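You operate a simulated robot arm through the tools that you are given. There is no shell and no other tool. Be economical: measure what you need, move in short steps, check, and stop when the job is done.

You are at the controls of a simulated robot arm. One attempt, no reset.

## Task
Open the drawer of the demoulding bench, put the blue rubber pad from the inside of the drawer of the demoulding bench on top of the grey tile and shut the drawer again. Take the yellow test block and put it on top of the white test board. Put one of the spare fuses from the top of the batching bench on the shelf under the bins. Take the pink brush and put it on the top of the mortar bed. Take the red brush and leave it on the top of the blue bench. Fetch the socket key and set it on the top of the mould bench. Turn the black dial to 8. The order is free. Set down upright: yellow test block, spare fuse.

It is judged by the outcome, as a careful person would: the job done as asked, and still so three seconds after it is handed in. It fails if anything else is knocked over, pushed out of place, dropped, spilled or broken.

## Robot
A 7-joint arm with a two-finger parallel gripper on a trunk, on a base that drives. Base frame: it is fixed to the floor where the robot stands at the start and does not move with it; the origin is under the middle of the robot, x ahead of it, y to its left, z up. Lengths are in cm, angles in degrees, forces in N, time in s.
With the tool pointing down near the work surface it reaches from about 10 to 66 cm from the robot's upright axis, wherever it stands. Its first joint turns from -115.0 to 115.0 degrees. Places, roughly: black dial [-170, 350, 90]; blue rubber pad (9x6x3 cm) [90, 10, 80]; drawer of the demoulding bench [80, 10, 80]; grey tile [-100, 275, 100]; pink brush (7x7x9 cm) [-160, -370, 90]; red brush (7x7x9 cm) [-400, 10, 90]; shelf under the bins [-290, -470, 20]; socket key (13x4x10 cm) [-430, 250, 90]; spare fuse [-175, -375, 100]; top of the blue bench [-520, 440, 90]; top of the mortar bed [-160, -30, 90]; top of the mould bench [-700, 310, 90]; white test board [-125, 300, 50]; yellow test block (7x7x9 cm) [-110, -90, 90]. Payload 3.91 kg.
The tool frame sits at the grasp point between the pads (the TCP): z along the fingers, y along the line on which they close. The tips reach 3 cm beyond it. The gripper opens to 11 cm. The fingers are 2 cm wide and 1 cm thick; the gripper's body (4.8 by 11.2 cm) begins 5.5 cm behind the TCP.
Orientation is that of the tool frame in the base frame, as [roll, pitch, yaw] about the fixed x, y, z axes, in that order (R = Rz(yaw) Ry(pitch) Rx(roll)). With the fingers straight down and closing along the base's y, the tool's x points along the base's -x, its y along +y and its z along -z.

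## Interface
- The arm moves only by the tool jog_arm. Its argument "deltas" is a list of rows, each an object (a shift or turn left out is 0, a gripper value left out holds the last) with "translation": the shift along the tool's x, y, z in units of 150 mm (1.0 is 150 mm), a list of three; "turn": the turn, a rotation vector about the tool's x, y, z in units of 60 degrees (1.0 is 60 degrees), a list of three; "gripper": the closure in counts, from 0 (fully open) to 255 (shut). In form: [{"translation": [dx, dy, dz], "turn": [wx, wy, wz], "gripper": gripper}, ...]. A call has 1 to 12 rows; each row is the pose to reach, as a shift and turn from the pose commanded when the call began, along the tool's axes at that moment. A call with a number of a shift or a turn outside -1 to 1 is refused whole. Rows are played at 5 a second. More than 5 cm and 8.6 degrees between two rows, or a gripper value outside its range, and nothing of the call is played. Where a pose cannot be reached the arm comes as near as it can. A force on the tool above 40 N (or 10 N above the force at the start of the call, whichever is more), or a blocked arm, ends the call early, and 0.2 s more pass. Each finger travels about 10.8 cm/s and halts on what it meets, pressing with about 25 N; the grip force reading is that of the motor and also rises with nothing between the fingers. The clock runs only during rows and for 0.2 s after the last one: add rows that repeat a pose to give the fingers time. The reply holds the time, the measured pose of the TCP, the force on the tool along the base axes, the opening and the grip force, in the units named above and with some noise, with the torque about the TCP (base axes, N m) and any sound that the robot's microphone picked up.
- Cameras (640 x 400 px; columns grow to the right, rows downward): "scene" is now at [1.21, 10.95, 154.11]; the picture's right is [-0.50, -0.86, 0.00], its down [-0.59, 0.34, -0.73] and it looks along [0.63, -0.37, -0.68] (base axes); focal length 262 px, centre (320, 200). "wrist" rides on the gripper at [7.2, 1.7, -10.3] in the tool frame; the picture's right is [-0.23, 0.97, 0.00], its down [-0.76, -0.18, -0.62] and it looks along [-0.61, -0.14, 0.78] (tool axes); focal length 222 px, centre (320, 200). There is no depth. A picture from a camera that has moved, and an enlarged one, comes with that camera's place and axes in the base frame and with its lens.
- grab_frame(camera): a new picture of that camera. It takes no simulated time.
- slide_trunk(by): slides the trunk up (or, below 0, down) by that many cm; the arm and the scene camera ride with it, the base frame stays. It gives what a move gives, with no picture.
- steer(legs): drives the robot by 1 to 6 legs, each [ahead, turn to the left] in cm and degrees, along the robot's own axes; the way and the turn of a leg run together, so that a leg with both is an arc; at most 150 cm and 180 degrees a leg. The arm and the cameras ride along, it lands a little off, and it stops where it bumps. It gives what a move gives.
- pan_tilt(pan, tilt): turns the head with the scene camera to pan (to the left, within 155 degrees either way) and tilt (down, from -29 to 69), counted from straight ahead of the robot. It gives what a move gives.
- inspect(camera, box): a new picture of the part [left, top, right, bottom] of that camera's present view, enlarged. It takes no simulated time.
- job_done(): hands the job in; it is judged then, once.

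Work in short steps. Places have to be worked out from the pictures, the camera data and where the tool is seen: move nearer, look again, correct. Check each grasp and each placing, and mend what went wrong. You have 217 turns and 218 pictures in all, those below and enlarged ones among them. Open the gripper and draw the arm clear of the work before you hand the job in, unless the task says otherwise; then end with one line.

The tools are called after "Emit:" by a JSON object that holds its "api" and its "payload". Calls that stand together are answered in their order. jog_arm: Moves the arm, as the interface text tells. Its arguments: {"type":"object","properties":{"deltas":{"type":"array","items":{"type":"object","properties":{"translation":{"type":"array","items":{"type":"number"}},"turn":{"type":"array","items":{"type":"number"}},"gripper":{"type":"number"}}}}},"required":["deltas"]} The other tools are called the same way: slide_trunk (by) slides the trunk up or down; steer (legs) drives the base; pan_tilt (pan, tilt) turns the head that bears the scene camera; grab_frame (camera) takes a picture; inspect (camera, box) takes an enlarged picture of a part of a camera's view; job_done () hands the job in.

At the start:

```text
time_s: 0.0
tcp_pos: [64.83, -7.56, 98.79]
tool_rot: [180.0, 0.0, 179.9]
ft_force: [0.0, -0.3, -0.4]
torque: [-0.05, 0.0, 0.03]
finger_gap: 11.01
finger_force: 0.1
trunk travel left (down, up): [-65.0, 34.0]
robot x, y, heading: [-0.39, 0.08, 0.0]
head pan, tilt: [-30.3, 42.7]
```

scene: 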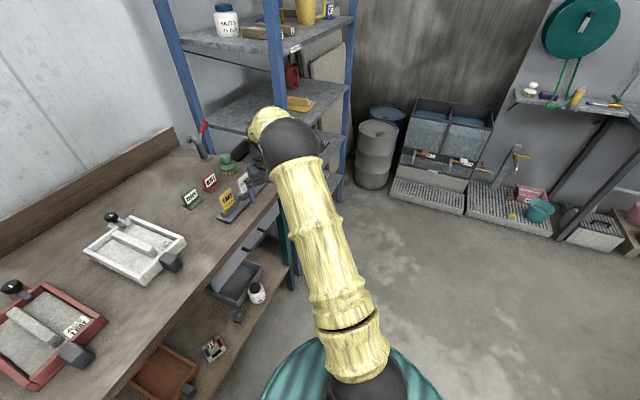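
wrist: 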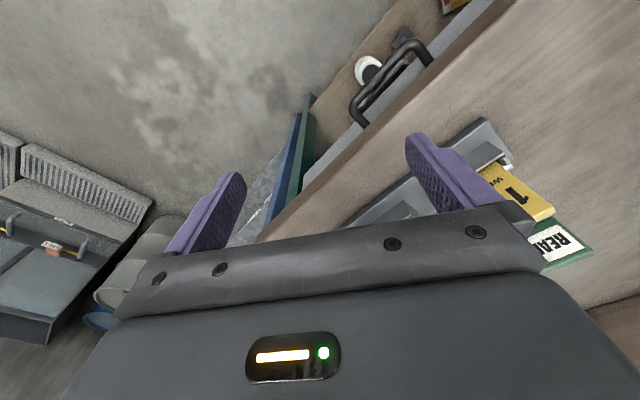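

I start by looking around: head straight ahead at the demoulding bench, tilted down.

Emit:
{"api": "pan_tilt", "payload": {"pan": 20, "tilt": 45}}

Emit:
{"api": "grab_frame", "payload": {"camera": "scene"}}

Emit:
{"api": "pan_tilt", "payload": {"pan": 100, "tilt": 15}}

Emit:
{"api": "grab_frame", "payload": {"camera": "scene"}}

Emit:
{"api": "pan_tilt", "payload": {"pan": 155, "tilt": 15}}

Emit:
{"api": "grab_frame", "payload": {"camera": "scene"}}

Emit:
{"api": "pan_tilt", "payload": {"pan": -120, "tilt": 15}}

Emit:
{"api": "grab_frame", "payload": {"camera": "scene"}}

```text
time_s: 1.2
tcp_pos: [64.86, -7.64, 98.76]
tool_rot: [180.0, 0.1, -180.0]
ft_force: [-0.4, 0.2, 0.6]
torque: [0.03, 0.0, -0.02]
finger_gap: 11.03
finger_force: 0.0
trunk travel left (down, up): [-65.0, 34.0]
robot x, y, heading: [-0.03, 0.25, 0.0]
head pan, tilt: [20.0, 45.0]
```

```text
215 pictures are left
camera scene: at [1.68, 17.91, 153.78], right [0.34, -0.94, 0.0], down [-0.66, -0.24, -0.71], along [0.66, 0.24, -0.71], focal length 262 px, centre (320, 200)
```

scene: 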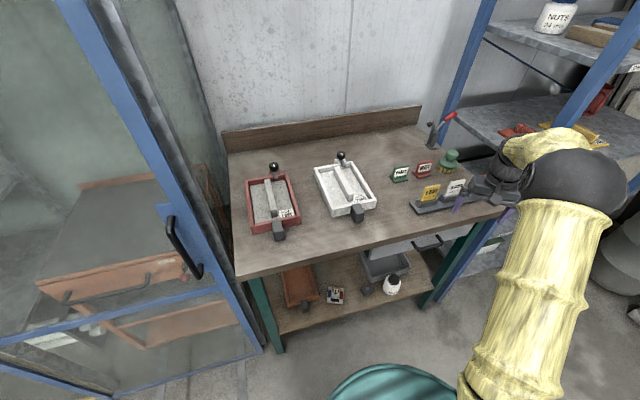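

```text
time_s: 2.7
tcp_pos: [64.82, -7.53, 98.85]
tool_rot: [180.0, 0.1, -179.9]
ft_force: [-0.4, -0.1, 0.2]
torque: [0.02, 0.01, -0.02]
finger_gap: 11.03
finger_force: 0.1
trunk travel left (down, up): [-65.0, 34.0]
robot x, y, heading: [-0.21, -0.37, 0.0]
head pan, tilt: [100.0, 15.0]
```

```text
214 pictures are left
camera scene: at [-7.58, 24.33, 158.46], right [0.98, 0.17, 0.0], down [0.04, -0.26, -0.97], along [-0.17, 0.95, -0.26], focal length 262 px, centre (320, 200)
```

scene: 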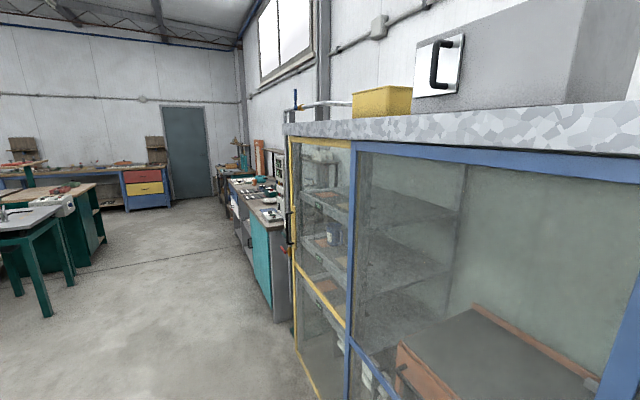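

```text
time_s: 4.0
tcp_pos: [64.82, -7.62, 98.7]
tool_rot: [-179.9, 0.1, -180.0]
ft_force: [0.9, 0.6, 0.5]
torque: [-0.02, 0.0, 0.04]
finger_gap: 10.99
finger_force: 0.0
trunk travel left (down, up): [-65.0, 34.0]
robot x, y, heading: [0.14, 0.08, -0.2]
head pan, tilt: [154.7, 15.0]
```

```text
213 pictures are left
camera scene: at [-14.41, 19.13, 158.46], right [0.43, 0.9, 0.0], down [0.23, -0.11, -0.97], along [-0.87, 0.41, -0.26], focal length 262 px, centre (320, 200)
```

scene: 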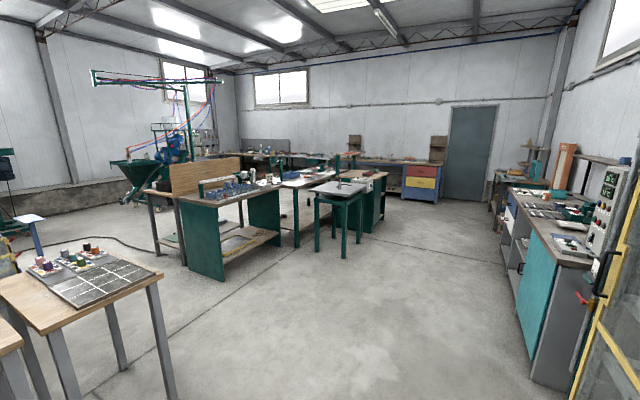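

```text
time_s: 7.8
tcp_pos: [64.84, -7.47, 98.78]
tool_rot: [179.9, 0.1, 180.0]
ft_force: [-0.1, -0.1, 0.2]
torque: [0.02, -0.01, 0.04]
finger_gap: 11.01
finger_force: 0.2
trunk travel left (down, up): [-65.0, 34.0]
robot x, y, heading: [0.1, 0.13, 0.1]
head pan, tilt: [-120.0, 15.0]
```

```text
212 pictures are left
camera scene: at [-10.63, 7.04, 158.46], right [-0.87, 0.5, 0.0], down [0.13, 0.22, -0.97], along [-0.48, -0.84, -0.26], focal length 262 px, centre (320, 200)
```

scene: 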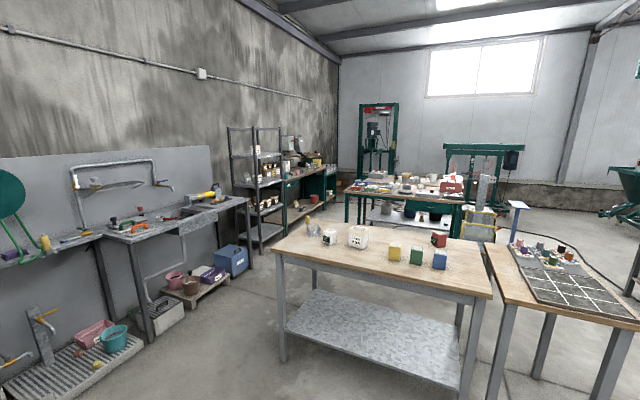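

The bench front looks angled (normal about [-0.8,-0.6]), with the drawer handle near [63,2]. I raise the trunk, back off, and turn to face the bench squarely to look at the drawer.

Emit:
{"api": "slide_trunk", "payload": {"by": 15}}

Emit:
{"api": "steer", "payload": {"legs": [[-25, 0], [0, 37]]}}

Emit:
{"api": "pan_tilt", "payload": {"pan": -10, "tilt": 50}}

Emit:
{"api": "grab_frame", "payload": {"camera": "scene"}}

Emit:
{"api": "grab_frame", "payload": {"camera": "wrist"}}

```text
time_s: 9.5
tcp_pos: [64.87, -7.65, 113.74]
tool_rot: [180.0, 0.1, 180.0]
ft_force: [-0.6, -0.3, 0.8]
torque: [0.02, -0.03, -0.01]
finger_gap: 10.98
finger_force: 0.0
trunk travel left (down, up): [-80.0, 19.0]
robot x, y, heading: [0.1, -0.03, -0.0]
head pan, tilt: [-120.0, 15.0]
```

```text
time_s: 14.0
tcp_pos: [31.47, 32.88, 113.82]
tool_rot: [-179.9, 0.1, -143.2]
ft_force: [-0.2, -0.7, -0.6]
torque: [0.0, -0.01, 0.03]
finger_gap: 11.01
finger_force: 0.1
trunk travel left (down, up): [-80.0, 19.0]
robot x, y, heading: [-24.8, 0.19, 36.8]
head pan, tilt: [-120.0, 15.0]
```

```text
time_s: 15.9
tcp_pos: [31.44, 32.69, 113.76]
tool_rot: [-180.0, 0.1, -143.3]
ft_force: [0.4, -0.1, -0.2]
torque: [0.01, -0.06, 0.01]
finger_gap: 11.0
finger_force: 0.1
trunk travel left (down, up): [-80.0, 19.0]
robot x, y, heading: [-25.14, 0.24, 37.1]
head pan, tilt: [-10.0, 50.0]
```

```text
211 pictures are left
camera scene: at [-32.06, 11.97, 168.09], right [0.45, -0.89, 0.0], down [-0.68, -0.35, -0.64], along [0.57, 0.29, -0.77], focal length 262 px, centre (320, 200)
```

scene: 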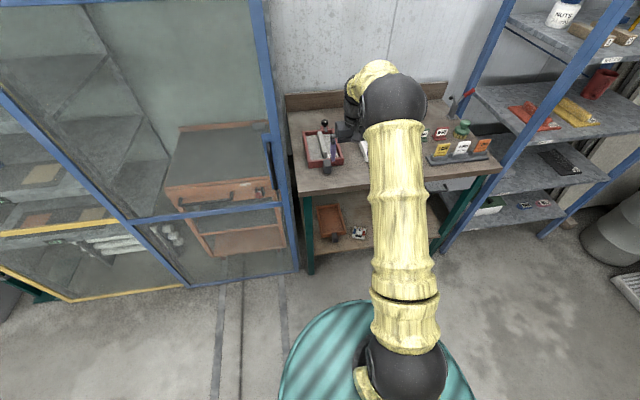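

```text
210 pictures are left
camera wrist: at [24.49, 29.77, 124.24], right [-0.4, 0.92, 0.0], down [0.72, 0.31, 0.62], along [0.57, 0.25, -0.78], focal length 222 px, centre (320, 200)
```

wrist: 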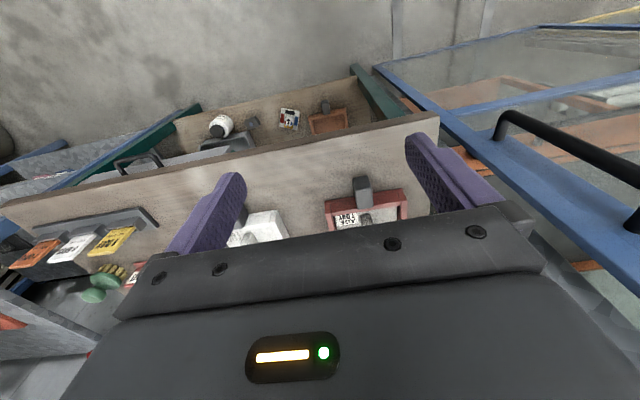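

The handle is visible in the wrist view around (140,158). I zoom in on it.

Emit:
{"api": "inspect", "payload": {"camera": "wrist", "box": [0, 80, 240, 230]}}

Emit:
{"api": "inspect", "payload": {"camera": "scene", "box": [420, 100, 540, 260]}}

```text
2.67 times, centred on (120, 155) of wrist
camera zoom: at [24.49, 29.77, 124.24], right [-0.4, 0.92, 0.0], down [0.72, 0.31, 0.62], along [0.57, 0.25, -0.78], focal length 592 px, centre (853, 320)
```

zoom: 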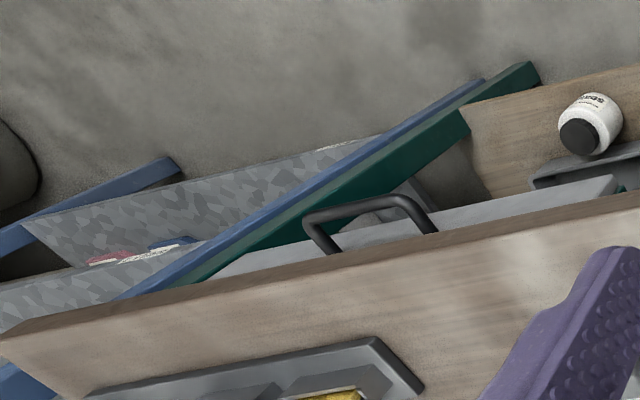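

```text
2.50 times, centred on (480, 180) of scene
camera zoom: at [-32.06, 11.97, 168.09], right [0.45, -0.89, 0.0], down [-0.68, -0.35, -0.64], along [0.57, 0.29, -0.77], focal length 656 px, centre (-80, 250)
```

zoom: 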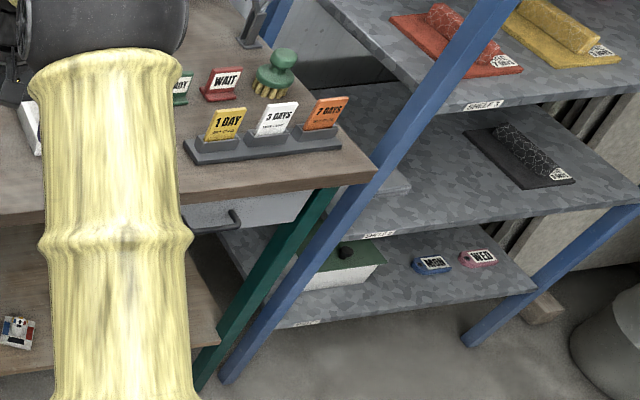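

Handle midpoint is estimated at about [62.3,1.2,80.5] with the bar parallel to the bench front. I retract the arm before driving round to stand square to the handle.

Emit:
{"api": "jog_arm", "payload": {"deltas": [{"translation": [0.33, 0, 0]}, {"translation": [0.66, 0, 0]}, {"translation": [0.99, 0, 0]}]}}

Emit:
{"api": "jog_arm", "payload": {"deltas": [{"translation": [0.33, 0, 0]}, {"translation": [0.66, 0, 0]}, {"translation": [0.99, 0, 0]}]}}

Emit:
{"api": "steer", "payload": {"legs": [[0, -84], [53, 0], [0, 85.3]]}}

Emit:
{"api": "grab_frame", "payload": {"camera": "scene"}}

Emit:
{"api": "grab_frame", "payload": {"camera": "wrist"}}

```text
time_s: 16.7
tcp_pos: [19.42, 23.73, 113.91]
tool_rot: [179.9, 0.2, -143.2]
ft_force: [-1.3, -0.1, -0.2]
torque: [0.01, -0.02, 0.0]
finger_gap: 11.0
finger_force: 0.1
trunk travel left (down, up): [-80.0, 19.0]
robot x, y, heading: [-24.72, -0.02, 36.9]
head pan, tilt: [-10.0, 50.0]
```

```text
time_s: 17.5
tcp_pos: [7.34, 14.77, 113.85]
tool_rot: [180.0, 0.2, -143.2]
ft_force: [0.5, -1.1, -0.3]
torque: [0.01, 0.01, 0.03]
finger_gap: 11.01
finger_force: 0.1
trunk travel left (down, up): [-80.0, 19.0]
robot x, y, heading: [-25.43, 0.2, 36.8]
head pan, tilt: [-10.0, 50.0]
```

```text
time_s: 31.6
tcp_pos: [43.35, -22.48, 113.82]
tool_rot: [-180.0, 0.0, -140.6]
ft_force: [0.3, 0.0, -0.6]
torque: [-0.01, 0.02, -0.01]
finger_gap: 10.99
finger_force: 0.1
trunk travel left (down, up): [-80.0, 19.0]
robot x, y, heading: [11.24, -38.64, 39.4]
head pan, tilt: [-10.0, 50.0]
```

```text
207 pictures are left
camera scene: at [3.71, -27.28, 168.09], right [0.49, -0.87, 0.0], down [-0.67, -0.38, -0.64], along [0.56, 0.32, -0.77], focal length 262 px, centre (320, 200)
```

scene: 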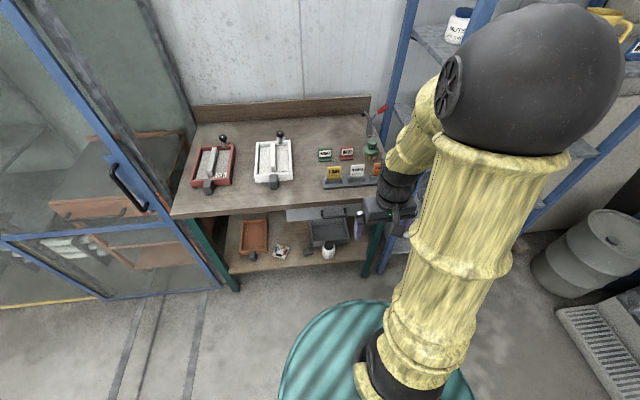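

```text
206 pictures are left
camera wrist: at [36.41, -25.83, 124.14], right [-0.44, 0.9, 0.0], down [0.7, 0.34, 0.62], along [0.56, 0.28, -0.78], focal length 222 px, centre (320, 200)
```

wrist: 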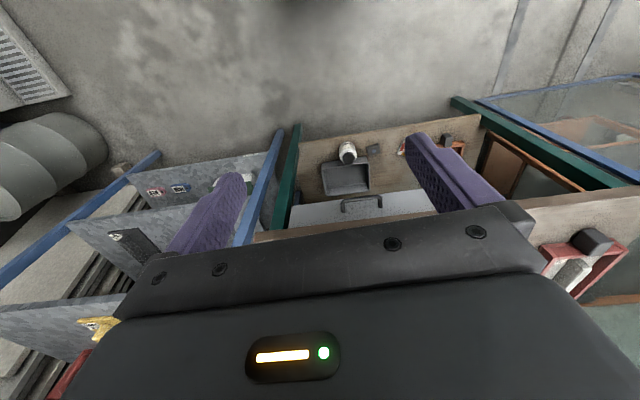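

The handle sits about 64 cm straight ahead, centred. I move the TCP out 15 cm, then turn the tool to point horizontally with fingers closing vertically (120° about (-1,-1,1) in two calls).

Emit:
{"api": "jog_arm", "payload": {"deltas": [{"translation": [-0.33, 0, 0]}, {"translation": [-0.66, 0, 0]}, {"translation": [-0.99, 0, 0]}]}}

Emit:
{"api": "jog_arm", "payload": {"deltas": [{"turn": [-0.072, -0.072, 0.072]}, {"turn": [-0.144, -0.144, 0.144]}, {"turn": [-0.216, -0.216, 0.216]}, {"turn": [-0.288, -0.288, 0.288]}, {"turn": [-0.36, -0.36, 0.36]}, {"turn": [-0.432, -0.432, 0.432]}, {"turn": [-0.505, -0.505, 0.505]}, {"turn": [-0.577, -0.577, 0.577]}]}}

Emit:
{"api": "jog_arm", "payload": {"deltas": [{"turn": [-0.072, -0.072, 0.072], "gripper": 139}, {"turn": [-0.144, -0.144, 0.144]}, {"turn": [-0.216, -0.216, 0.216]}, {"turn": [-0.288, -0.288, 0.288]}, {"turn": [-0.36, -0.36, 0.36]}, {"turn": [-0.432, -0.432, 0.432]}, {"turn": [-0.505, -0.505, 0.505]}, {"turn": [-0.577, -0.577, 0.577]}]}}

```text
time_s: 32.4
tcp_pos: [54.81, -13.05, 113.85]
tool_rot: [-179.9, 0.1, -140.7]
ft_force: [0.7, -0.6, -0.8]
torque: [-0.06, 0.04, 0.02]
finger_gap: 11.0
finger_force: 0.0
trunk travel left (down, up): [-80.0, 19.0]
robot x, y, heading: [11.12, -38.82, 39.4]
head pan, tilt: [-10.0, 50.0]
```

```text
time_s: 34.1
tcp_pos: [54.78, -13.1, 113.91]
tool_rot: [134.8, 19.5, 174.4]
ft_force: [-0.3, 0.6, -0.2]
torque: [-0.01, 0.01, 0.02]
finger_gap: 10.98
finger_force: 0.1
trunk travel left (down, up): [-80.0, 19.0]
robot x, y, heading: [11.42, -38.62, 39.5]
head pan, tilt: [-10.0, 50.0]
```

```text
time_s: 36.0
tcp_pos: [56.86, -12.13, 113.02]
tool_rot: [89.8, -0.1, 129.4]
ft_force: [0.5, -0.3, 0.0]
torque: [0.01, -0.03, 0.0]
finger_gap: 5.02
finger_force: 0.0
out of reach, approached as far as the arm can: row 5, 6, 7, 8
trunk travel left (down, up): [-80.0, 19.0]
robot x, y, heading: [11.18, -39.17, 39.8]
head pan, tilt: [-10.0, 50.0]
```

The tool is now horizontal. I lower the trunk to handle height and look.

Emit:
{"api": "slide_trunk", "payload": {"by": -32.5}}

Emit:
{"api": "grab_frame", "payload": {"camera": "wrist"}}

Emit:
{"api": "grab_frame", "payload": {"camera": "scene"}}

```text
time_s: 39.2
tcp_pos: [56.98, -12.26, 80.52]
tool_rot: [90.0, 0.0, 129.5]
ft_force: [-0.1, -0.2, -1.3]
torque: [0.02, 0.0, -0.01]
finger_gap: 5.02
finger_force: 0.0
trunk travel left (down, up): [-47.5, 51.5]
robot x, y, heading: [11.24, -38.89, 39.3]
head pan, tilt: [-10.0, 50.0]
```

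```text
205 pictures are left
camera wrist: at [44.16, -13.21, 82.28], right [0.14, -0.18, 0.97], down [0.0, -0.98, -0.18], along [0.99, 0.03, -0.14], focal length 222 px, centre (320, 200)
```

wrist: 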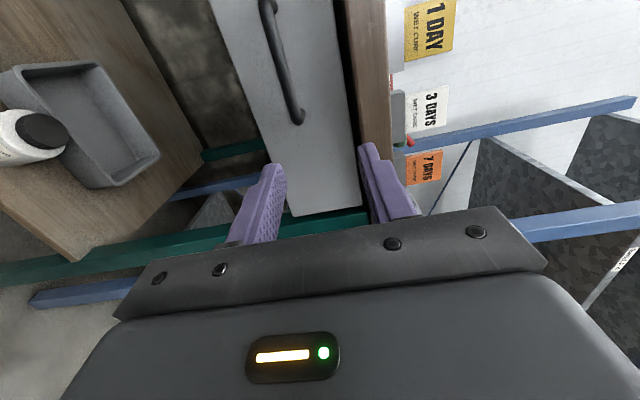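

```text
204 pictures are left
camera scene: at [3.72, -27.29, 135.59], right [0.49, -0.87, 0.0], down [-0.67, -0.38, -0.64], along [0.56, 0.32, -0.77], focal length 262 px, centre (320, 200)
```

scene: 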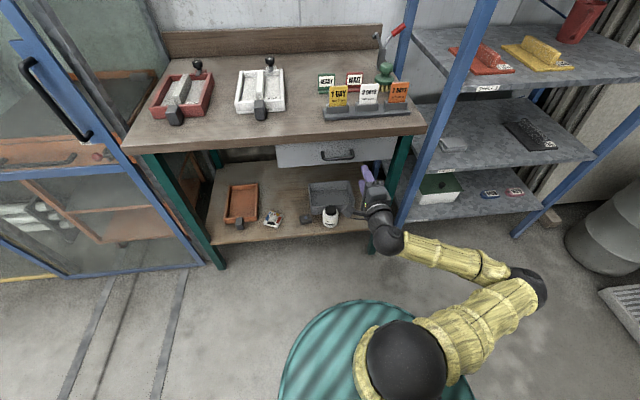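

The bar's centre works out to about [64.3, 0.3, 78.7], i.e. 13.6 cm ahead, 5.1 cm left and 1.9 cm below the TCP. I go most of the way and check.

Emit:
{"api": "jog_arm", "payload": {"deltas": [{"translation": [0.17, -0.06, 0]}, {"translation": [0.34, -0.12, 0]}, {"translation": [0.34, -0.12, 0.25]}, {"translation": [0.34, -0.12, 0.5]}]}}

Emit:
{"api": "grab_frame", "payload": {"camera": "wrist"}}

Emit:
{"api": "inspect", "payload": {"camera": "scene", "box": [260, 90, 460, 215]}}

```text
time_s: 40.2
tcp_pos: [59.48, -3.58, 78.63]
tool_rot: [89.9, 0.0, 129.4]
ft_force: [0.6, 0.1, -0.2]
torque: [0.03, -0.02, -0.02]
finger_gap: 4.98
finger_force: 0.1
out of reach, approached as far as the arm can: row 1, 2
trunk travel left (down, up): [-47.5, 51.5]
robot x, y, heading: [11.31, -38.77, 39.5]
head pan, tilt: [-10.0, 50.0]
```

```text
203 pictures are left
camera wrist: at [46.73, -4.52, 80.47], right [0.14, -0.18, 0.97], down [0.0, -0.98, -0.18], along [0.99, 0.03, -0.14], focal length 222 px, centre (320, 200)
```

wrist: 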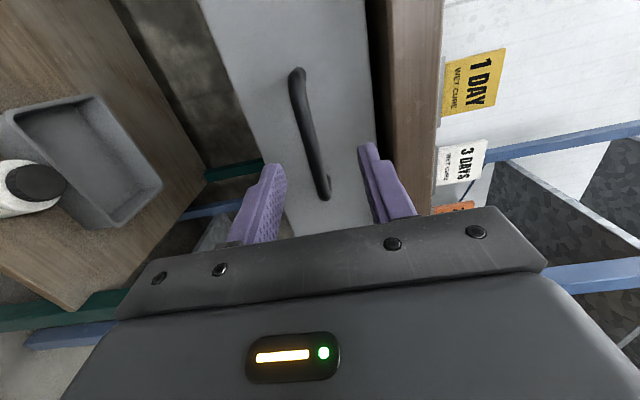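

```text
3.20 times, centred on (360, 152) of scene
camera zoom: at [3.71, -27.3, 135.58], right [0.49, -0.87, 0.0], down [-0.67, -0.38, -0.64], along [0.56, 0.32, -0.77], focal length 839 px, centre (192, 352)
```

zoom: 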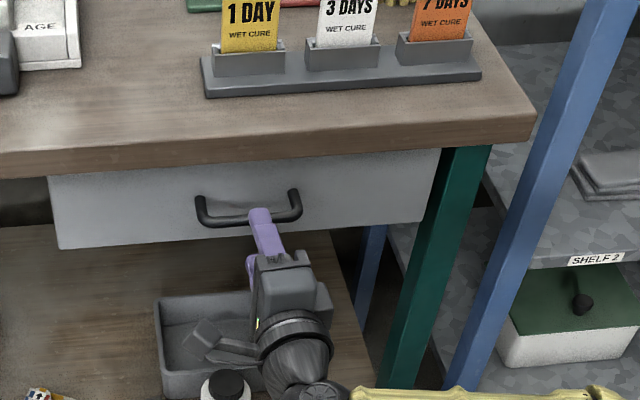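

The handle is between the fingers' planes and centred. I advance 5 cm and close.

Emit:
{"api": "jog_arm", "payload": {"deltas": [{"translation": [0, 0, 0.17]}, {"translation": [0, 0, 0.34]}]}}

Emit:
{"api": "grab_frame", "payload": {"camera": "wrist"}}

```text
time_s: 40.8
tcp_pos: [63.36, -0.26, 78.72]
tool_rot: [89.9, 0.0, 129.5]
ft_force: [0.3, -0.5, -0.3]
torque: [-0.03, -0.02, -0.03]
finger_gap: 5.04
finger_force: 0.0
trunk travel left (down, up): [-47.5, 51.5]
robot x, y, heading: [11.13, -39.31, 39.3]
head pan, tilt: [-10.0, 50.0]
```

```text
201 pictures are left
camera wrist: at [50.72, -1.25, 80.53], right [0.14, -0.18, 0.97], down [0.0, -0.98, -0.18], along [0.99, 0.03, -0.14], focal length 222 px, centre (320, 200)
```

wrist: 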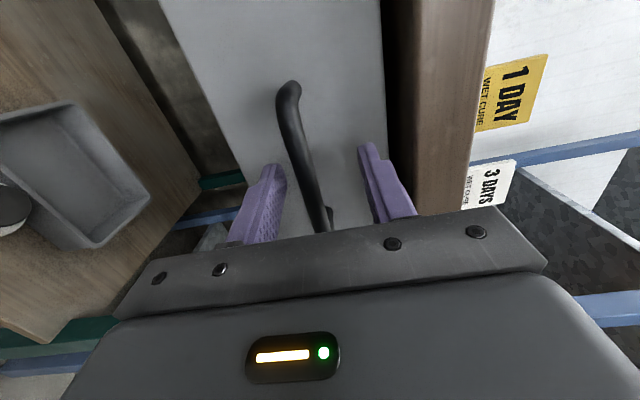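

The bar is between the fingers with no contact force; closing.

Emit:
{"api": "jog_arm", "payload": {"deltas": [{"gripper": 255}, {"gripper": 255}, {"gripper": 255}, {"gripper": 255}]}}

Emit:
{"api": "grab_frame", "payload": {"camera": "wrist"}}

```text
time_s: 41.6
tcp_pos: [63.28, -0.35, 78.05]
tool_rot: [91.1, -0.2, 129.4]
ft_force: [1.2, 0.6, -8.9]
torque: [-0.18, 0.16, 0.1]
finger_gap: 1.16
finger_force: 45.1
trunk travel left (down, up): [-47.5, 51.5]
robot x, y, heading: [11.32, -38.85, 39.7]
head pan, tilt: [-10.0, 50.0]
stopped in row 4: the force on the tool passed its limit at 40 N (the readings are from after the stop); the commanded pose is now the measured one
```

```text
200 pictures are left
camera wrist: at [50.69, -1.29, 79.99], right [0.16, -0.17, 0.97], down [0.0, -0.99, -0.17], along [0.99, 0.03, -0.16], focal length 222 px, centre (320, 200)
```

wrist: 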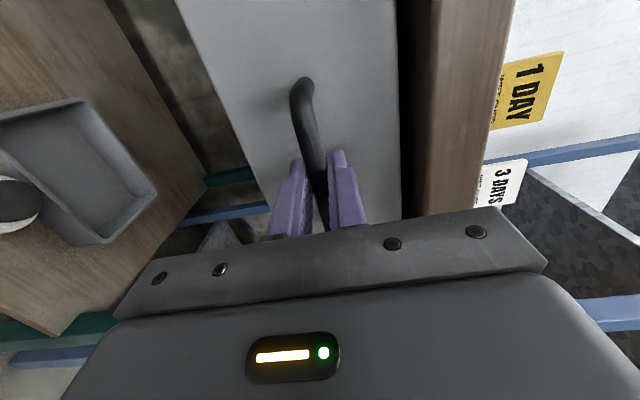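

Handle gripped (gap 1.16). I pull gently 4 cm with the arm to test.

Emit:
{"api": "jog_arm", "payload": {"deltas": [{"translation": [0, 0, -0.07]}, {"translation": [0, 0, -0.14]}, {"translation": [0, 0, -0.2]}, {"translation": [0, 0, -0.27]}]}}

Emit:
{"api": "grab_frame", "payload": {"camera": "scene"}}

```text
time_s: 42.6
tcp_pos: [60.13, -2.61, 78.03]
tool_rot: [91.0, 0.0, 129.7]
ft_force: [-8.6, 9.4, -24.9]
torque: [-0.1, 0.17, -0.66]
finger_gap: 1.18
finger_force: 45.0
trunk travel left (down, up): [-47.5, 51.5]
robot x, y, heading: [11.11, -39.13, 39.3]
head pan, tilt: [-10.0, 50.0]
```

```text
199 pictures are left
camera scene: at [3.83, -27.05, 135.55], right [0.49, -0.87, 0.0], down [-0.67, -0.38, -0.64], along [0.56, 0.31, -0.77], focal length 262 px, centre (320, 200)
```

scene: 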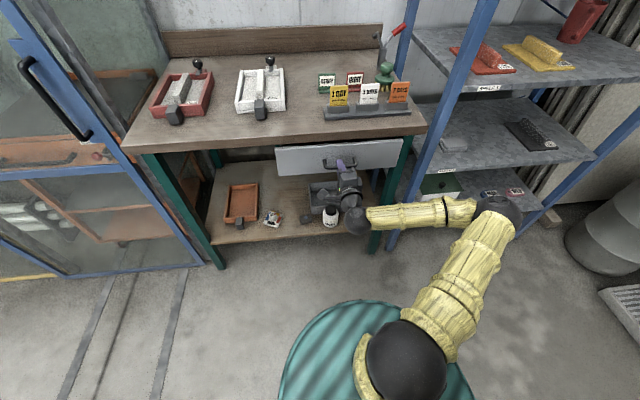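

The drawer follows. The force shows sideways and vertical strain, so I continue with slight left and down correction.

Emit:
{"api": "jog_arm", "payload": {"deltas": [{"translation": [0.02, -0.03, -0.07]}, {"translation": [0.03, -0.03, -0.15]}, {"translation": [0.035, -0.03, -0.23]}, {"translation": [0.04, -0.03, -0.31]}, {"translation": [0.045, -0.03, -0.4]}]}}

```text
time_s: 43.8
tcp_pos: [55.27, -6.17, 77.94]
tool_rot: [90.6, -0.1, 129.3]
ft_force: [2.1, -2.6, 2.3]
torque: [-0.02, -0.02, -0.08]
finger_gap: 1.18
finger_force: 44.8
trunk travel left (down, up): [-47.5, 51.5]
robot x, y, heading: [11.4, -38.74, 39.4]
head pan, tilt: [-10.0, 50.0]
```

Forces are low and the drawer is open ~10 cm. I continue along 36°.

Emit:
{"api": "jog_arm", "payload": {"deltas": [{"translation": [0.005, 0, -0.08]}, {"translation": [0.01, 0, -0.17]}, {"translation": [0.015, 0, -0.26]}, {"translation": [0.02, 0, -0.35]}, {"translation": [0.026, 0, -0.44]}]}}

Emit:
{"api": "grab_frame", "payload": {"camera": "scene"}}

```text
time_s: 44.8
tcp_pos: [53.24, -7.7, 78.04]
tool_rot: [89.3, -0.1, 129.5]
ft_force: [2.5, -1.4, 13.9]
torque: [0.08, -0.29, 0.71]
finger_gap: 1.18
finger_force: 44.6
out of reach, approached as far as the arm can: row 2, 3, 4
trunk travel left (down, up): [-47.5, 51.5]
robot x, y, heading: [11.33, -38.8, 39.5]
head pan, tilt: [-10.0, 50.0]
stopped in row 4: the force on the tool passed its limit at 47 N (the readings are from after the stop); the commanded pose is now the measured one
```

```text
198 pictures are left
camera scene: at [3.69, -27.36, 135.58], right [0.49, -0.87, 0.0], down [-0.67, -0.38, -0.64], along [0.56, 0.32, -0.77], focal length 262 px, centre (320, 200)
```

scene: 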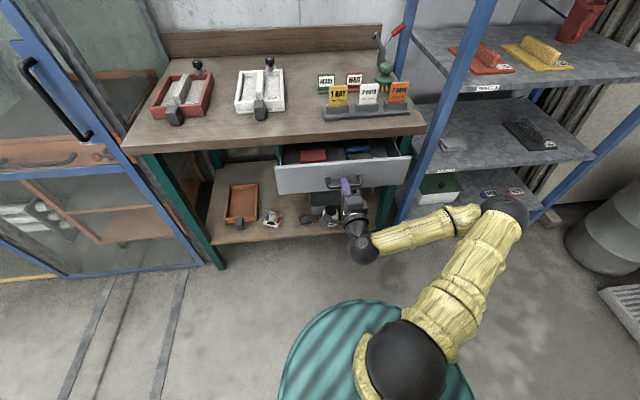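

Arm hits its inner reach; a red pad (left) and blue pad (right) are visible in the drawer. I pull the rest with the base, 12 cm back.

Emit:
{"api": "steer", "payload": {"legs": [[-6, -1], [-6, 0]]}}

Emit:
{"api": "grab_frame", "payload": {"camera": "scene"}}

```text
time_s: 45.7
tcp_pos: [51.09, -9.33, 77.93]
tool_rot: [89.4, -0.2, 130.0]
ft_force: [-2.9, 2.7, -1.1]
torque: [-0.23, -0.25, -0.78]
finger_gap: 1.15
finger_force: 45.3
trunk travel left (down, up): [-47.5, 51.5]
robot x, y, heading: [9.59, -40.88, 39.0]
head pan, tilt: [-10.0, 50.0]
stopped in leg 1: the force on the tool passed its limit at 45 N (the readings are from after the stop); the commanded pose is now the measured one
```

```text
197 pictures are left
camera scene: at [1.73, -28.87, 135.57], right [0.48, -0.87, 0.0], down [-0.67, -0.37, -0.64], along [0.56, 0.31, -0.77], focal length 262 px, centre (320, 200)
```

scene: 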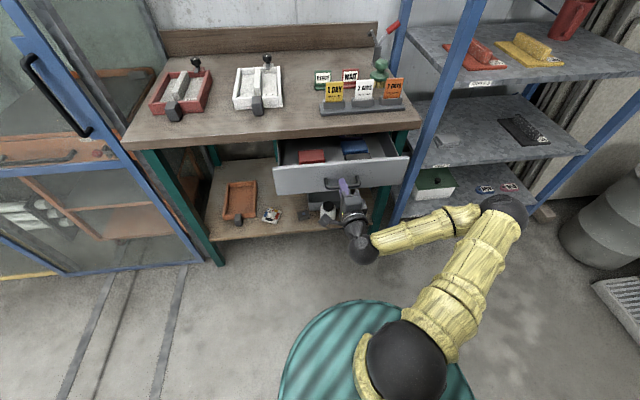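

The turn component added side load; now straight short legs.

Emit:
{"api": "steer", "payload": {"legs": [[-3, 0], [-3, 0]]}}

Emit:
{"api": "steer", "payload": {"legs": [[-3, 0], [-3, 0]]}}

Emit:
{"api": "grab_frame", "payload": {"camera": "scene"}}

```text
time_s: 47.0
tcp_pos: [46.24, -12.79, 77.95]
tool_rot: [89.3, -0.2, 130.3]
ft_force: [-17.6, 22.9, -2.3]
torque: [-0.24, -0.09, 0.81]
finger_gap: 1.18
finger_force: 45.6
trunk travel left (down, up): [-47.5, 51.5]
robot x, y, heading: [4.76, -44.17, 39.2]
head pan, tilt: [-10.0, 50.0]
```

```text
time_s: 48.4
tcp_pos: [41.31, -16.48, 78.0]
tool_rot: [89.5, -0.2, 130.8]
ft_force: [-21.7, 28.7, -2.1]
torque: [-0.21, -0.14, 0.39]
finger_gap: 1.14
finger_force: 44.7
trunk travel left (down, up): [-47.5, 51.5]
robot x, y, heading: [0.05, -48.2, 39.4]
head pan, tilt: [-10.0, 50.0]
```

```text
196 pictures are left
camera scene: at [-7.8, -36.15, 135.55], right [0.48, -0.87, 0.0], down [-0.67, -0.37, -0.64], along [0.56, 0.31, -0.77], focal length 262 px, centre (320, 200)
```

scene: 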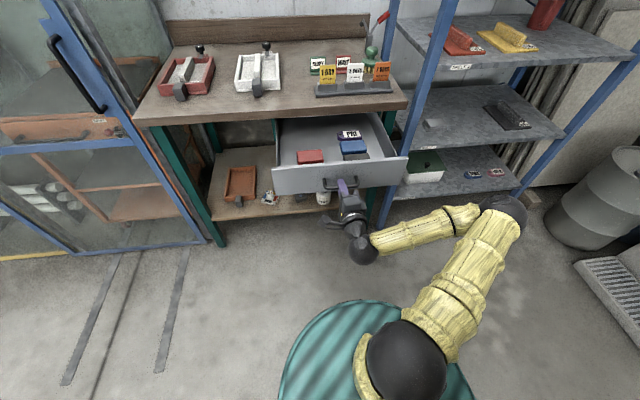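

The drawer is out ~27 cm and the pads are exposed. I release the handle.

Emit:
{"api": "jog_arm", "payload": {"deltas": [{"gripper": 130}, {"gripper": 130}, {"gripper": 130}]}}

Emit:
{"api": "steer", "payload": {"legs": [[-10, 0]]}}

Emit:
{"api": "slide_trunk", "payload": {"by": 33}}

Emit:
{"api": "grab_frame", "payload": {"camera": "scene"}}

```text
time_s: 49.2
tcp_pos: [41.5, -16.66, 78.08]
tool_rot: [89.7, -0.4, 130.7]
ft_force: [0.0, -0.1, 0.0]
torque: [0.01, -0.02, -0.01]
finger_gap: 5.4
finger_force: 0.1
trunk travel left (down, up): [-47.5, 51.5]
robot x, y, heading: [0.16, -48.0, 39.1]
head pan, tilt: [-10.0, 50.0]
```

```text
time_s: 50.4
tcp_pos: [33.68, -22.92, 77.97]
tool_rot: [89.5, -0.4, 130.9]
ft_force: [0.4, 0.4, 0.4]
torque: [0.0, 0.01, -0.03]
finger_gap: 5.4
finger_force: 0.1
trunk travel left (down, up): [-47.5, 51.5]
robot x, y, heading: [-7.94, -54.27, 38.9]
head pan, tilt: [-10.0, 50.0]
```

```text
time_s: 53.6
tcp_pos: [33.76, -22.89, 110.94]
tool_rot: [89.5, -0.4, 130.7]
ft_force: [-0.3, 1.0, 1.4]
torque: [-0.01, 0.01, -0.03]
finger_gap: 5.38
finger_force: 0.2
trunk travel left (down, up): [-80.5, 18.5]
robot x, y, heading: [-8.28, -54.52, 39.1]
head pan, tilt: [-10.0, 50.0]
```

```text
195 pictures are left
camera scene: at [-15.36, -42.74, 168.58], right [0.48, -0.87, 0.0], down [-0.67, -0.37, -0.64], along [0.56, 0.31, -0.77], focal length 262 px, centre (320, 200)
```

scene: 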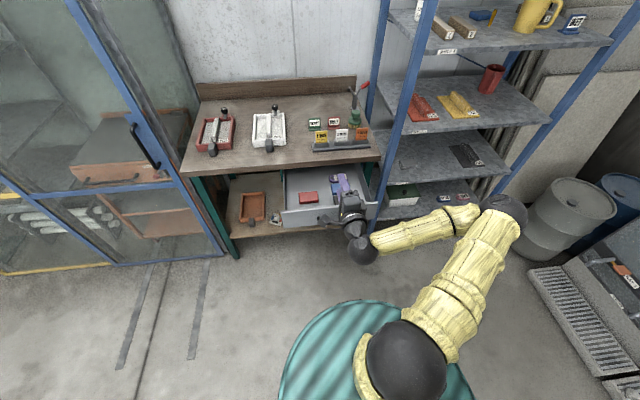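

Drawer stays open. I turn the tool back to pointing down.

Emit:
{"api": "jog_arm", "payload": {"deltas": [{"turn": [0.072, 0.072, -0.072], "gripper": 0}, {"turn": [0.144, 0.144, -0.144]}, {"turn": [0.216, 0.216, -0.216]}, {"turn": [0.288, 0.288, -0.288]}, {"turn": [0.36, 0.36, -0.36]}, {"turn": [0.432, 0.432, -0.432]}, {"turn": [0.505, 0.505, -0.505]}, {"turn": [0.577, 0.577, -0.577]}]}}

Emit:
{"api": "jog_arm", "payload": {"deltas": [{"turn": [0.072, 0.072, -0.072], "gripper": 0}, {"turn": [0.144, 0.144, -0.144]}, {"turn": [0.216, 0.216, -0.216]}, {"turn": [0.288, 0.288, -0.288]}, {"turn": [0.36, 0.36, -0.36]}, {"turn": [0.432, 0.432, -0.432]}, {"turn": [0.505, 0.505, -0.505]}, {"turn": [0.577, 0.577, -0.577]}]}}

Emit:
{"api": "grab_frame", "payload": {"camera": "wrist"}}

```text
time_s: 55.4
tcp_pos: [33.52, -22.84, 111.01]
tool_rot: [134.4, 19.6, 175.5]
ft_force: [-0.2, -0.2, 0.1]
torque: [0.0, 0.02, -0.01]
finger_gap: 10.98
finger_force: 0.1
out of reach, approached as far as the arm can: row 1, 2
trunk travel left (down, up): [-80.5, 18.5]
robot x, y, heading: [-7.86, -54.24, 39.4]
head pan, tilt: [-10.0, 50.0]
```

```text
time_s: 57.2
tcp_pos: [33.63, -22.82, 110.9]
tool_rot: [179.7, 0.3, -139.3]
ft_force: [1.1, 0.5, -0.1]
torque: [-0.02, -0.02, -0.03]
finger_gap: 11.03
finger_force: 0.0
trunk travel left (down, up): [-80.5, 18.5]
robot x, y, heading: [-7.69, -54.61, 38.8]
head pan, tilt: [-10.0, 50.0]
```

```text
194 pictures are left
camera wrist: at [26.92, -26.43, 121.38], right [-0.46, 0.89, 0.01], down [0.69, 0.36, 0.63], along [0.55, 0.3, -0.78], focal length 222 px, centre (320, 200)
```

wrist: 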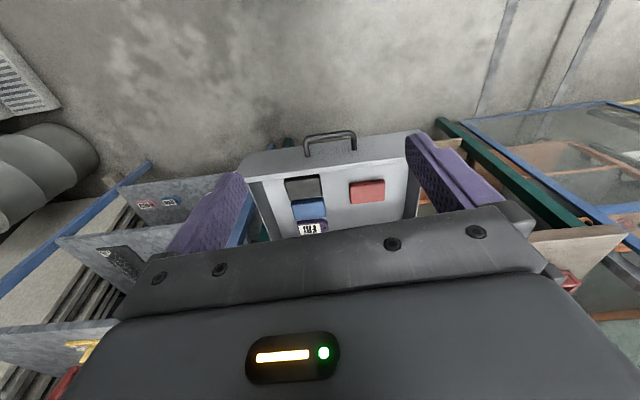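

Zooming in on the drawer contents.

Emit:
{"api": "inspect", "payload": {"camera": "wrist", "box": [240, 120, 432, 240]}}

Emit:
{"api": "inspect", "payload": {"camera": "scene", "box": [270, 150, 398, 230]}}

```text
3.33 times, centred on (336, 180) of wrist
camera zoom: at [26.92, -26.43, 121.38], right [-0.46, 0.89, 0.01], down [0.69, 0.36, 0.63], along [0.55, 0.3, -0.78], focal length 740 px, centre (267, 267)
```

zoom: 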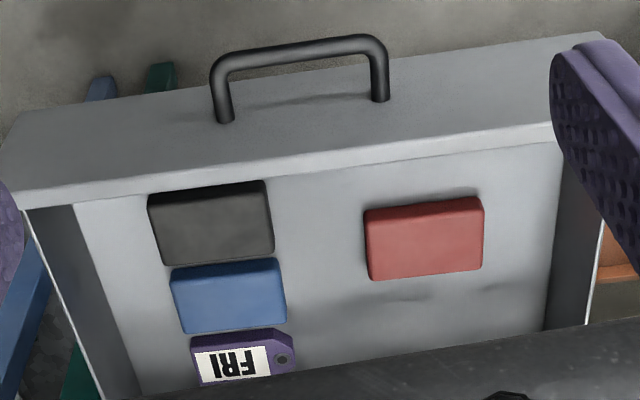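

```text
5.00 times, centred on (334, 190) of scene
camera zoom: at [-15.37, -42.65, 168.58], right [0.48, -0.87, 0.0], down [-0.67, -0.37, -0.64], along [0.56, 0.31, -0.77], focal length 1311 px, centre (250, 250)
```

zoom: 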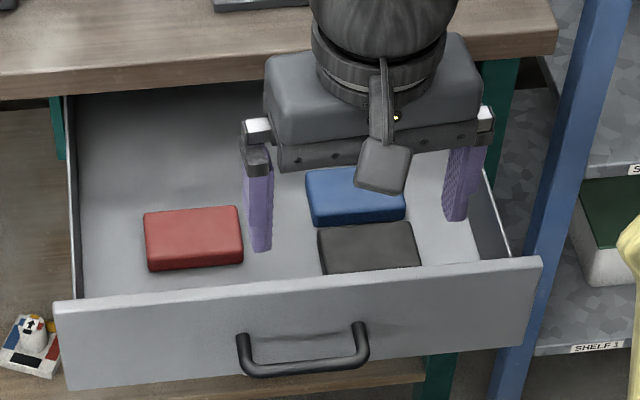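

Blue pad centre is at about [64,-10], top z≈75, with bench edge ~6 cm behind. I drive ahead 25 cm (arm high) and align the yaw to the drawer.

Emit:
{"api": "steer", "payload": {"legs": [[25, 0]]}}

Emit:
{"api": "jog_arm", "payload": {"deltas": [{"turn": [0, 0, 0.078]}]}}

Emit:
{"api": "grab_frame", "payload": {"camera": "wrist"}}

Emit:
{"api": "grab_frame", "payload": {"camera": "scene"}}

```text
time_s: 59.3
tcp_pos: [53.0, -7.44, 110.89]
tool_rot: [179.6, 0.5, -139.3]
ft_force: [0.1, -0.5, -0.1]
torque: [-0.02, 0.0, -0.02]
finger_gap: 10.99
finger_force: 0.0
trunk travel left (down, up): [-80.5, 18.5]
robot x, y, heading: [11.29, -39.25, 38.9]
head pan, tilt: [-10.0, 50.0]
```

```text
time_s: 59.7
tcp_pos: [53.05, -7.43, 110.95]
tool_rot: [179.5, 0.6, -144.0]
ft_force: [0.2, 0.6, 0.1]
torque: [-0.02, 0.01, -0.01]
finger_gap: 10.98
finger_force: 0.1
trunk travel left (down, up): [-80.5, 18.5]
robot x, y, heading: [11.44, -38.94, 38.8]
head pan, tilt: [-10.0, 50.0]
```

```text
191 pictures are left
camera wrist: at [45.96, -10.38, 121.37], right [-0.39, 0.92, 0.01], down [0.72, 0.3, 0.63], along [0.58, 0.25, -0.78], focal length 222 px, centre (320, 200)
```

wrist: 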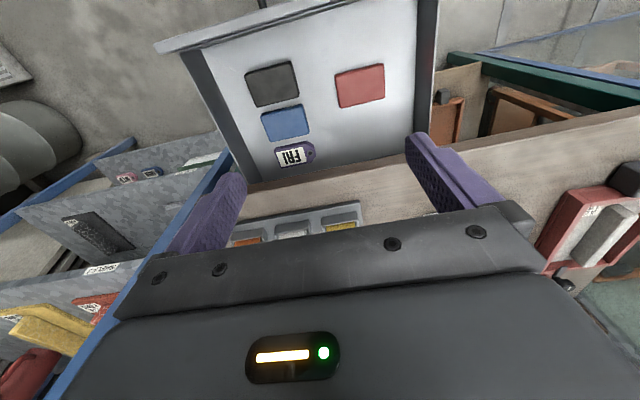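

```text
190 pictures are left
camera scene: at [3.91, -27.11, 168.58], right [0.48, -0.88, 0.0], down [-0.67, -0.37, -0.64], along [0.56, 0.31, -0.77], focal length 262 px, centre (320, 200)
```

scene: 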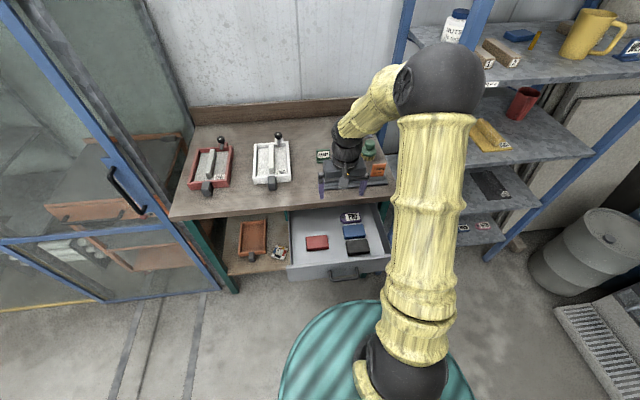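

Three views agree: pad centre ≈ [64.4,-10.4], top 75. I move over it, then lower partway.

Emit:
{"api": "jog_arm", "payload": {"deltas": [{"translation": [-0.15, -0.2, 0]}, {"translation": [-0.3, -0.4, 0]}, {"translation": [-0.447, -0.605, 0]}]}}

Emit:
{"api": "slide_trunk", "payload": {"by": -28}}

Emit:
{"api": "grab_frame", "payload": {"camera": "wrist"}}

Emit:
{"api": "grab_frame", "payload": {"camera": "scene"}}

```text
time_s: 60.5
tcp_pos: [63.88, -10.64, 110.96]
tool_rot: [179.4, 0.4, -144.0]
ft_force: [0.9, -0.3, -0.1]
torque: [0.01, -0.01, 0.02]
finger_gap: 11.01
finger_force: 0.1
trunk travel left (down, up): [-80.5, 18.5]
robot x, y, heading: [11.65, -38.93, 38.9]
head pan, tilt: [-10.0, 50.0]
```

```text
time_s: 63.3
tcp_pos: [63.74, -10.68, 82.87]
tool_rot: [179.5, 0.5, -144.0]
ft_force: [-0.1, -0.8, 0.4]
torque: [0.03, 0.0, 0.03]
finger_gap: 11.02
finger_force: 0.0
trunk travel left (down, up): [-52.5, 46.5]
robot x, y, heading: [11.27, -38.94, 38.9]
head pan, tilt: [-10.0, 50.0]
```

```text
189 pictures are left
camera wrist: at [56.72, -13.76, 93.36], right [-0.39, 0.92, 0.01], down [0.72, 0.3, 0.63], along [0.58, 0.25, -0.78], focal length 222 px, centre (320, 200)
```

wrist: 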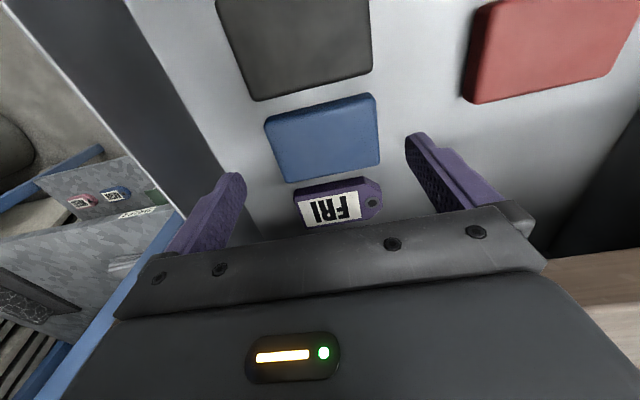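

```text
188 pictures are left
camera scene: at [3.9, -27.17, 140.59], right [0.48, -0.88, 0.0], down [-0.67, -0.37, -0.64], along [0.56, 0.31, -0.77], focal length 262 px, centre (320, 200)
```

scene: 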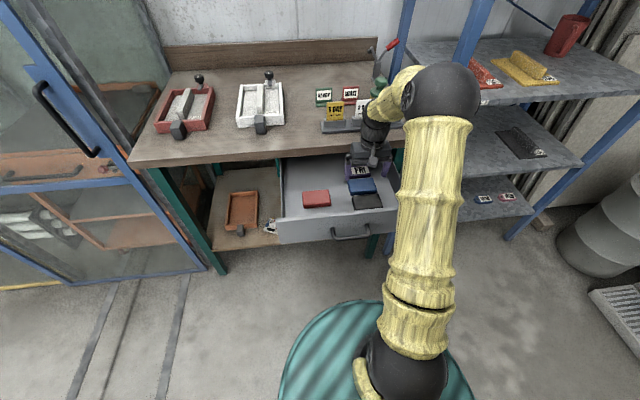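

Pad aligned. Checking clearance of wrist from bench edge and cards before descending.

Emit:
{"api": "inspect", "payload": {"camera": "scene", "box": [280, 60, 440, 160]}}

```text
4.00 times, centred on (360, 110) of scene
camera zoom: at [3.9, -27.17, 140.59], right [0.48, -0.88, 0.0], down [-0.67, -0.37, -0.64], along [0.56, 0.31, -0.77], focal length 1049 px, centre (160, 560)
```

zoom: 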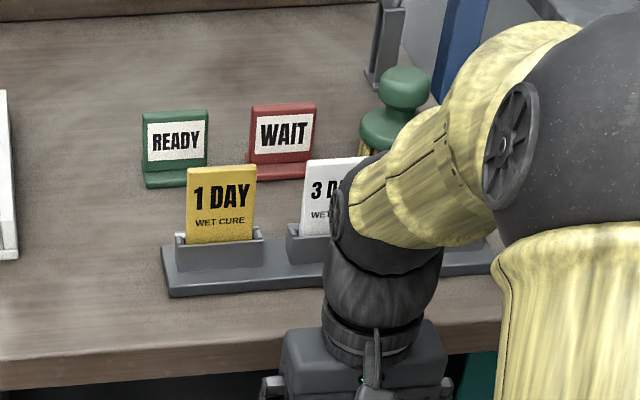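

Wrist radius ~4 cm leaves ~2 cm to the bench edge; descending 7 cm carefully.

Emit:
{"api": "jog_arm", "payload": {"deltas": [{"translation": [0, 0, 0.16]}, {"translation": [0, 0, 0.32]}, {"translation": [0, 0, 0.48]}]}}

Emit:
{"api": "grab_frame", "payload": {"camera": "wrist"}}

```text
time_s: 64.1
tcp_pos: [64.36, -10.41, 76.93]
tool_rot: [179.8, 2.0, -143.9]
ft_force: [-0.3, 2.1, 16.4]
torque: [-0.78, -0.44, -0.07]
finger_gap: 10.89
finger_force: 0.1
trunk travel left (down, up): [-52.5, 46.5]
robot x, y, heading: [11.77, -39.08, 38.9]
head pan, tilt: [-10.0, 50.0]
stopped in row 3: the force on the tool passed its limit at 48 N (the readings are from after the stop); the commanded pose is now the measured one
```

```text
186 pictures are left
camera wrist: at [57.06, -13.47, 87.18], right [-0.39, 0.92, 0.01], down [0.7, 0.29, 0.65], along [0.59, 0.26, -0.76], focal length 222 px, centre (320, 200)
```

wrist: 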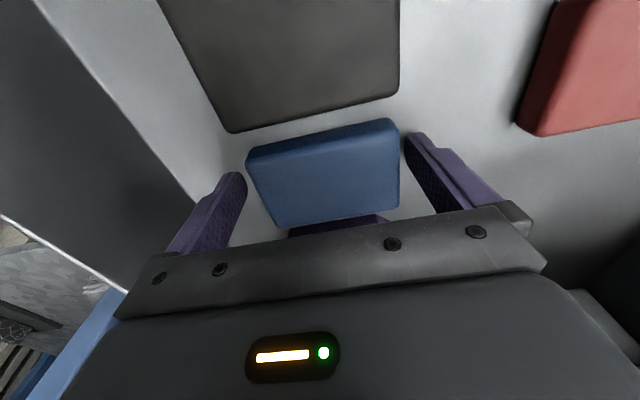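

Tips touched the drawer floor (z≈74). I raise 0.5 cm and close on the pad.

Emit:
{"api": "jog_arm", "payload": {"deltas": [{"translation": [0, 0, -0.035]}, {"translation": [0, 0, -0.035], "gripper": 120}, {"translation": [0, 0, -0.035], "gripper": 120}, {"translation": [0, 0, -0.035], "gripper": 120}]}}

Emit:
{"api": "grab_frame", "payload": {"camera": "wrist"}}

```text
time_s: 65.1
tcp_pos: [64.11, -10.47, 77.26]
tool_rot: [179.8, 1.5, -144.0]
ft_force: [0.6, -0.1, -0.4]
torque: [0.0, -0.01, -0.05]
finger_gap: 8.93
finger_force: 25.0
trunk travel left (down, up): [-52.5, 46.5]
robot x, y, heading: [11.71, -39.25, 38.8]
head pan, tilt: [-10.0, 50.0]
```

```text
185 pictures are left
camera wrist: at [57.0, -13.54, 87.44], right [-0.39, 0.92, 0.01], down [0.71, 0.29, 0.64], along [0.59, 0.26, -0.77], focal length 222 px, centre (320, 200)
```

wrist: 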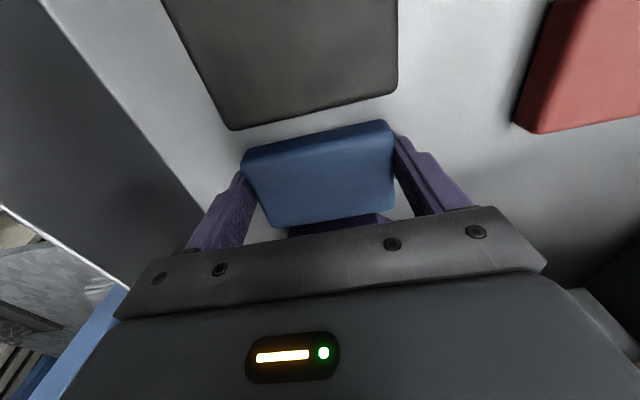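

Pad held (gap 8.93). I lift straight up with the trunk and check.

Emit:
{"api": "slide_trunk", "payload": {"by": 25}}

Emit:
{"api": "grab_frame", "payload": {"camera": "wrist"}}

Emit:
{"api": "pan_tilt", "payload": {"pan": 60, "tilt": 25}}

Emit:
{"api": "grab_frame", "payload": {"camera": "scene"}}

```text
time_s: 67.7
tcp_pos: [64.18, -10.43, 102.23]
tool_rot: [179.8, 1.5, -144.0]
ft_force: [0.1, 0.1, 0.1]
torque: [-0.02, 0.02, 0.02]
finger_gap: 5.83
finger_force: 0.0
trunk travel left (down, up): [-77.5, 21.5]
robot x, y, heading: [11.64, -38.78, 38.7]
head pan, tilt: [-10.0, 50.0]
```

```text
184 pictures are left
camera wrist: at [57.0, -13.54, 112.45], right [-0.39, 0.92, 0.01], down [0.71, 0.29, 0.64], along [0.59, 0.26, -0.77], focal length 222 px, centre (320, 200)
```

wrist: 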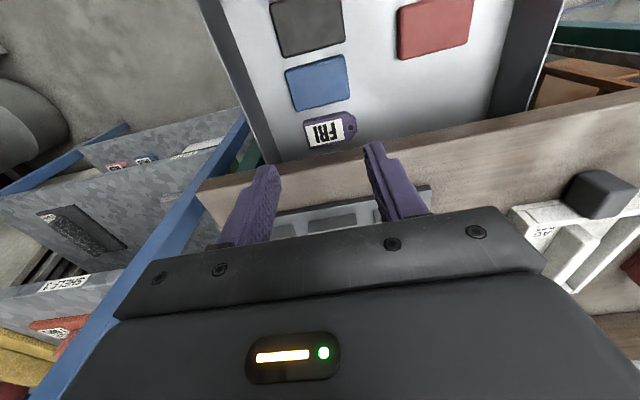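

```text
time_s: 69.1
tcp_pos: [64.17, -10.37, 102.3]
tool_rot: [179.8, 1.6, -144.0]
ft_force: [0.6, -0.8, 0.4]
torque: [0.05, 0.0, 0.04]
finger_gap: 5.83
finger_force: 0.1
trunk travel left (down, up): [-77.5, 21.5]
robot x, y, heading: [11.5, -39.17, 38.7]
head pan, tilt: [60.0, 25.0]
```

```text
183 pictures are left
camera scene: at [-4.24, -21.77, 169.33], right [0.99, 0.15, 0.0], down [0.07, -0.42, -0.91], along [-0.14, 0.9, -0.42], focal length 262 px, centre (320, 200)
```

scene: 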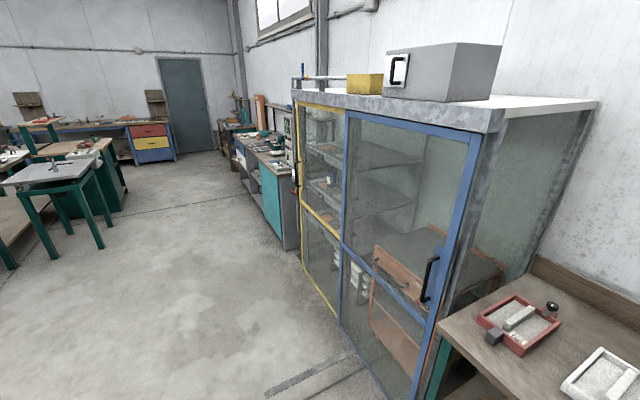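

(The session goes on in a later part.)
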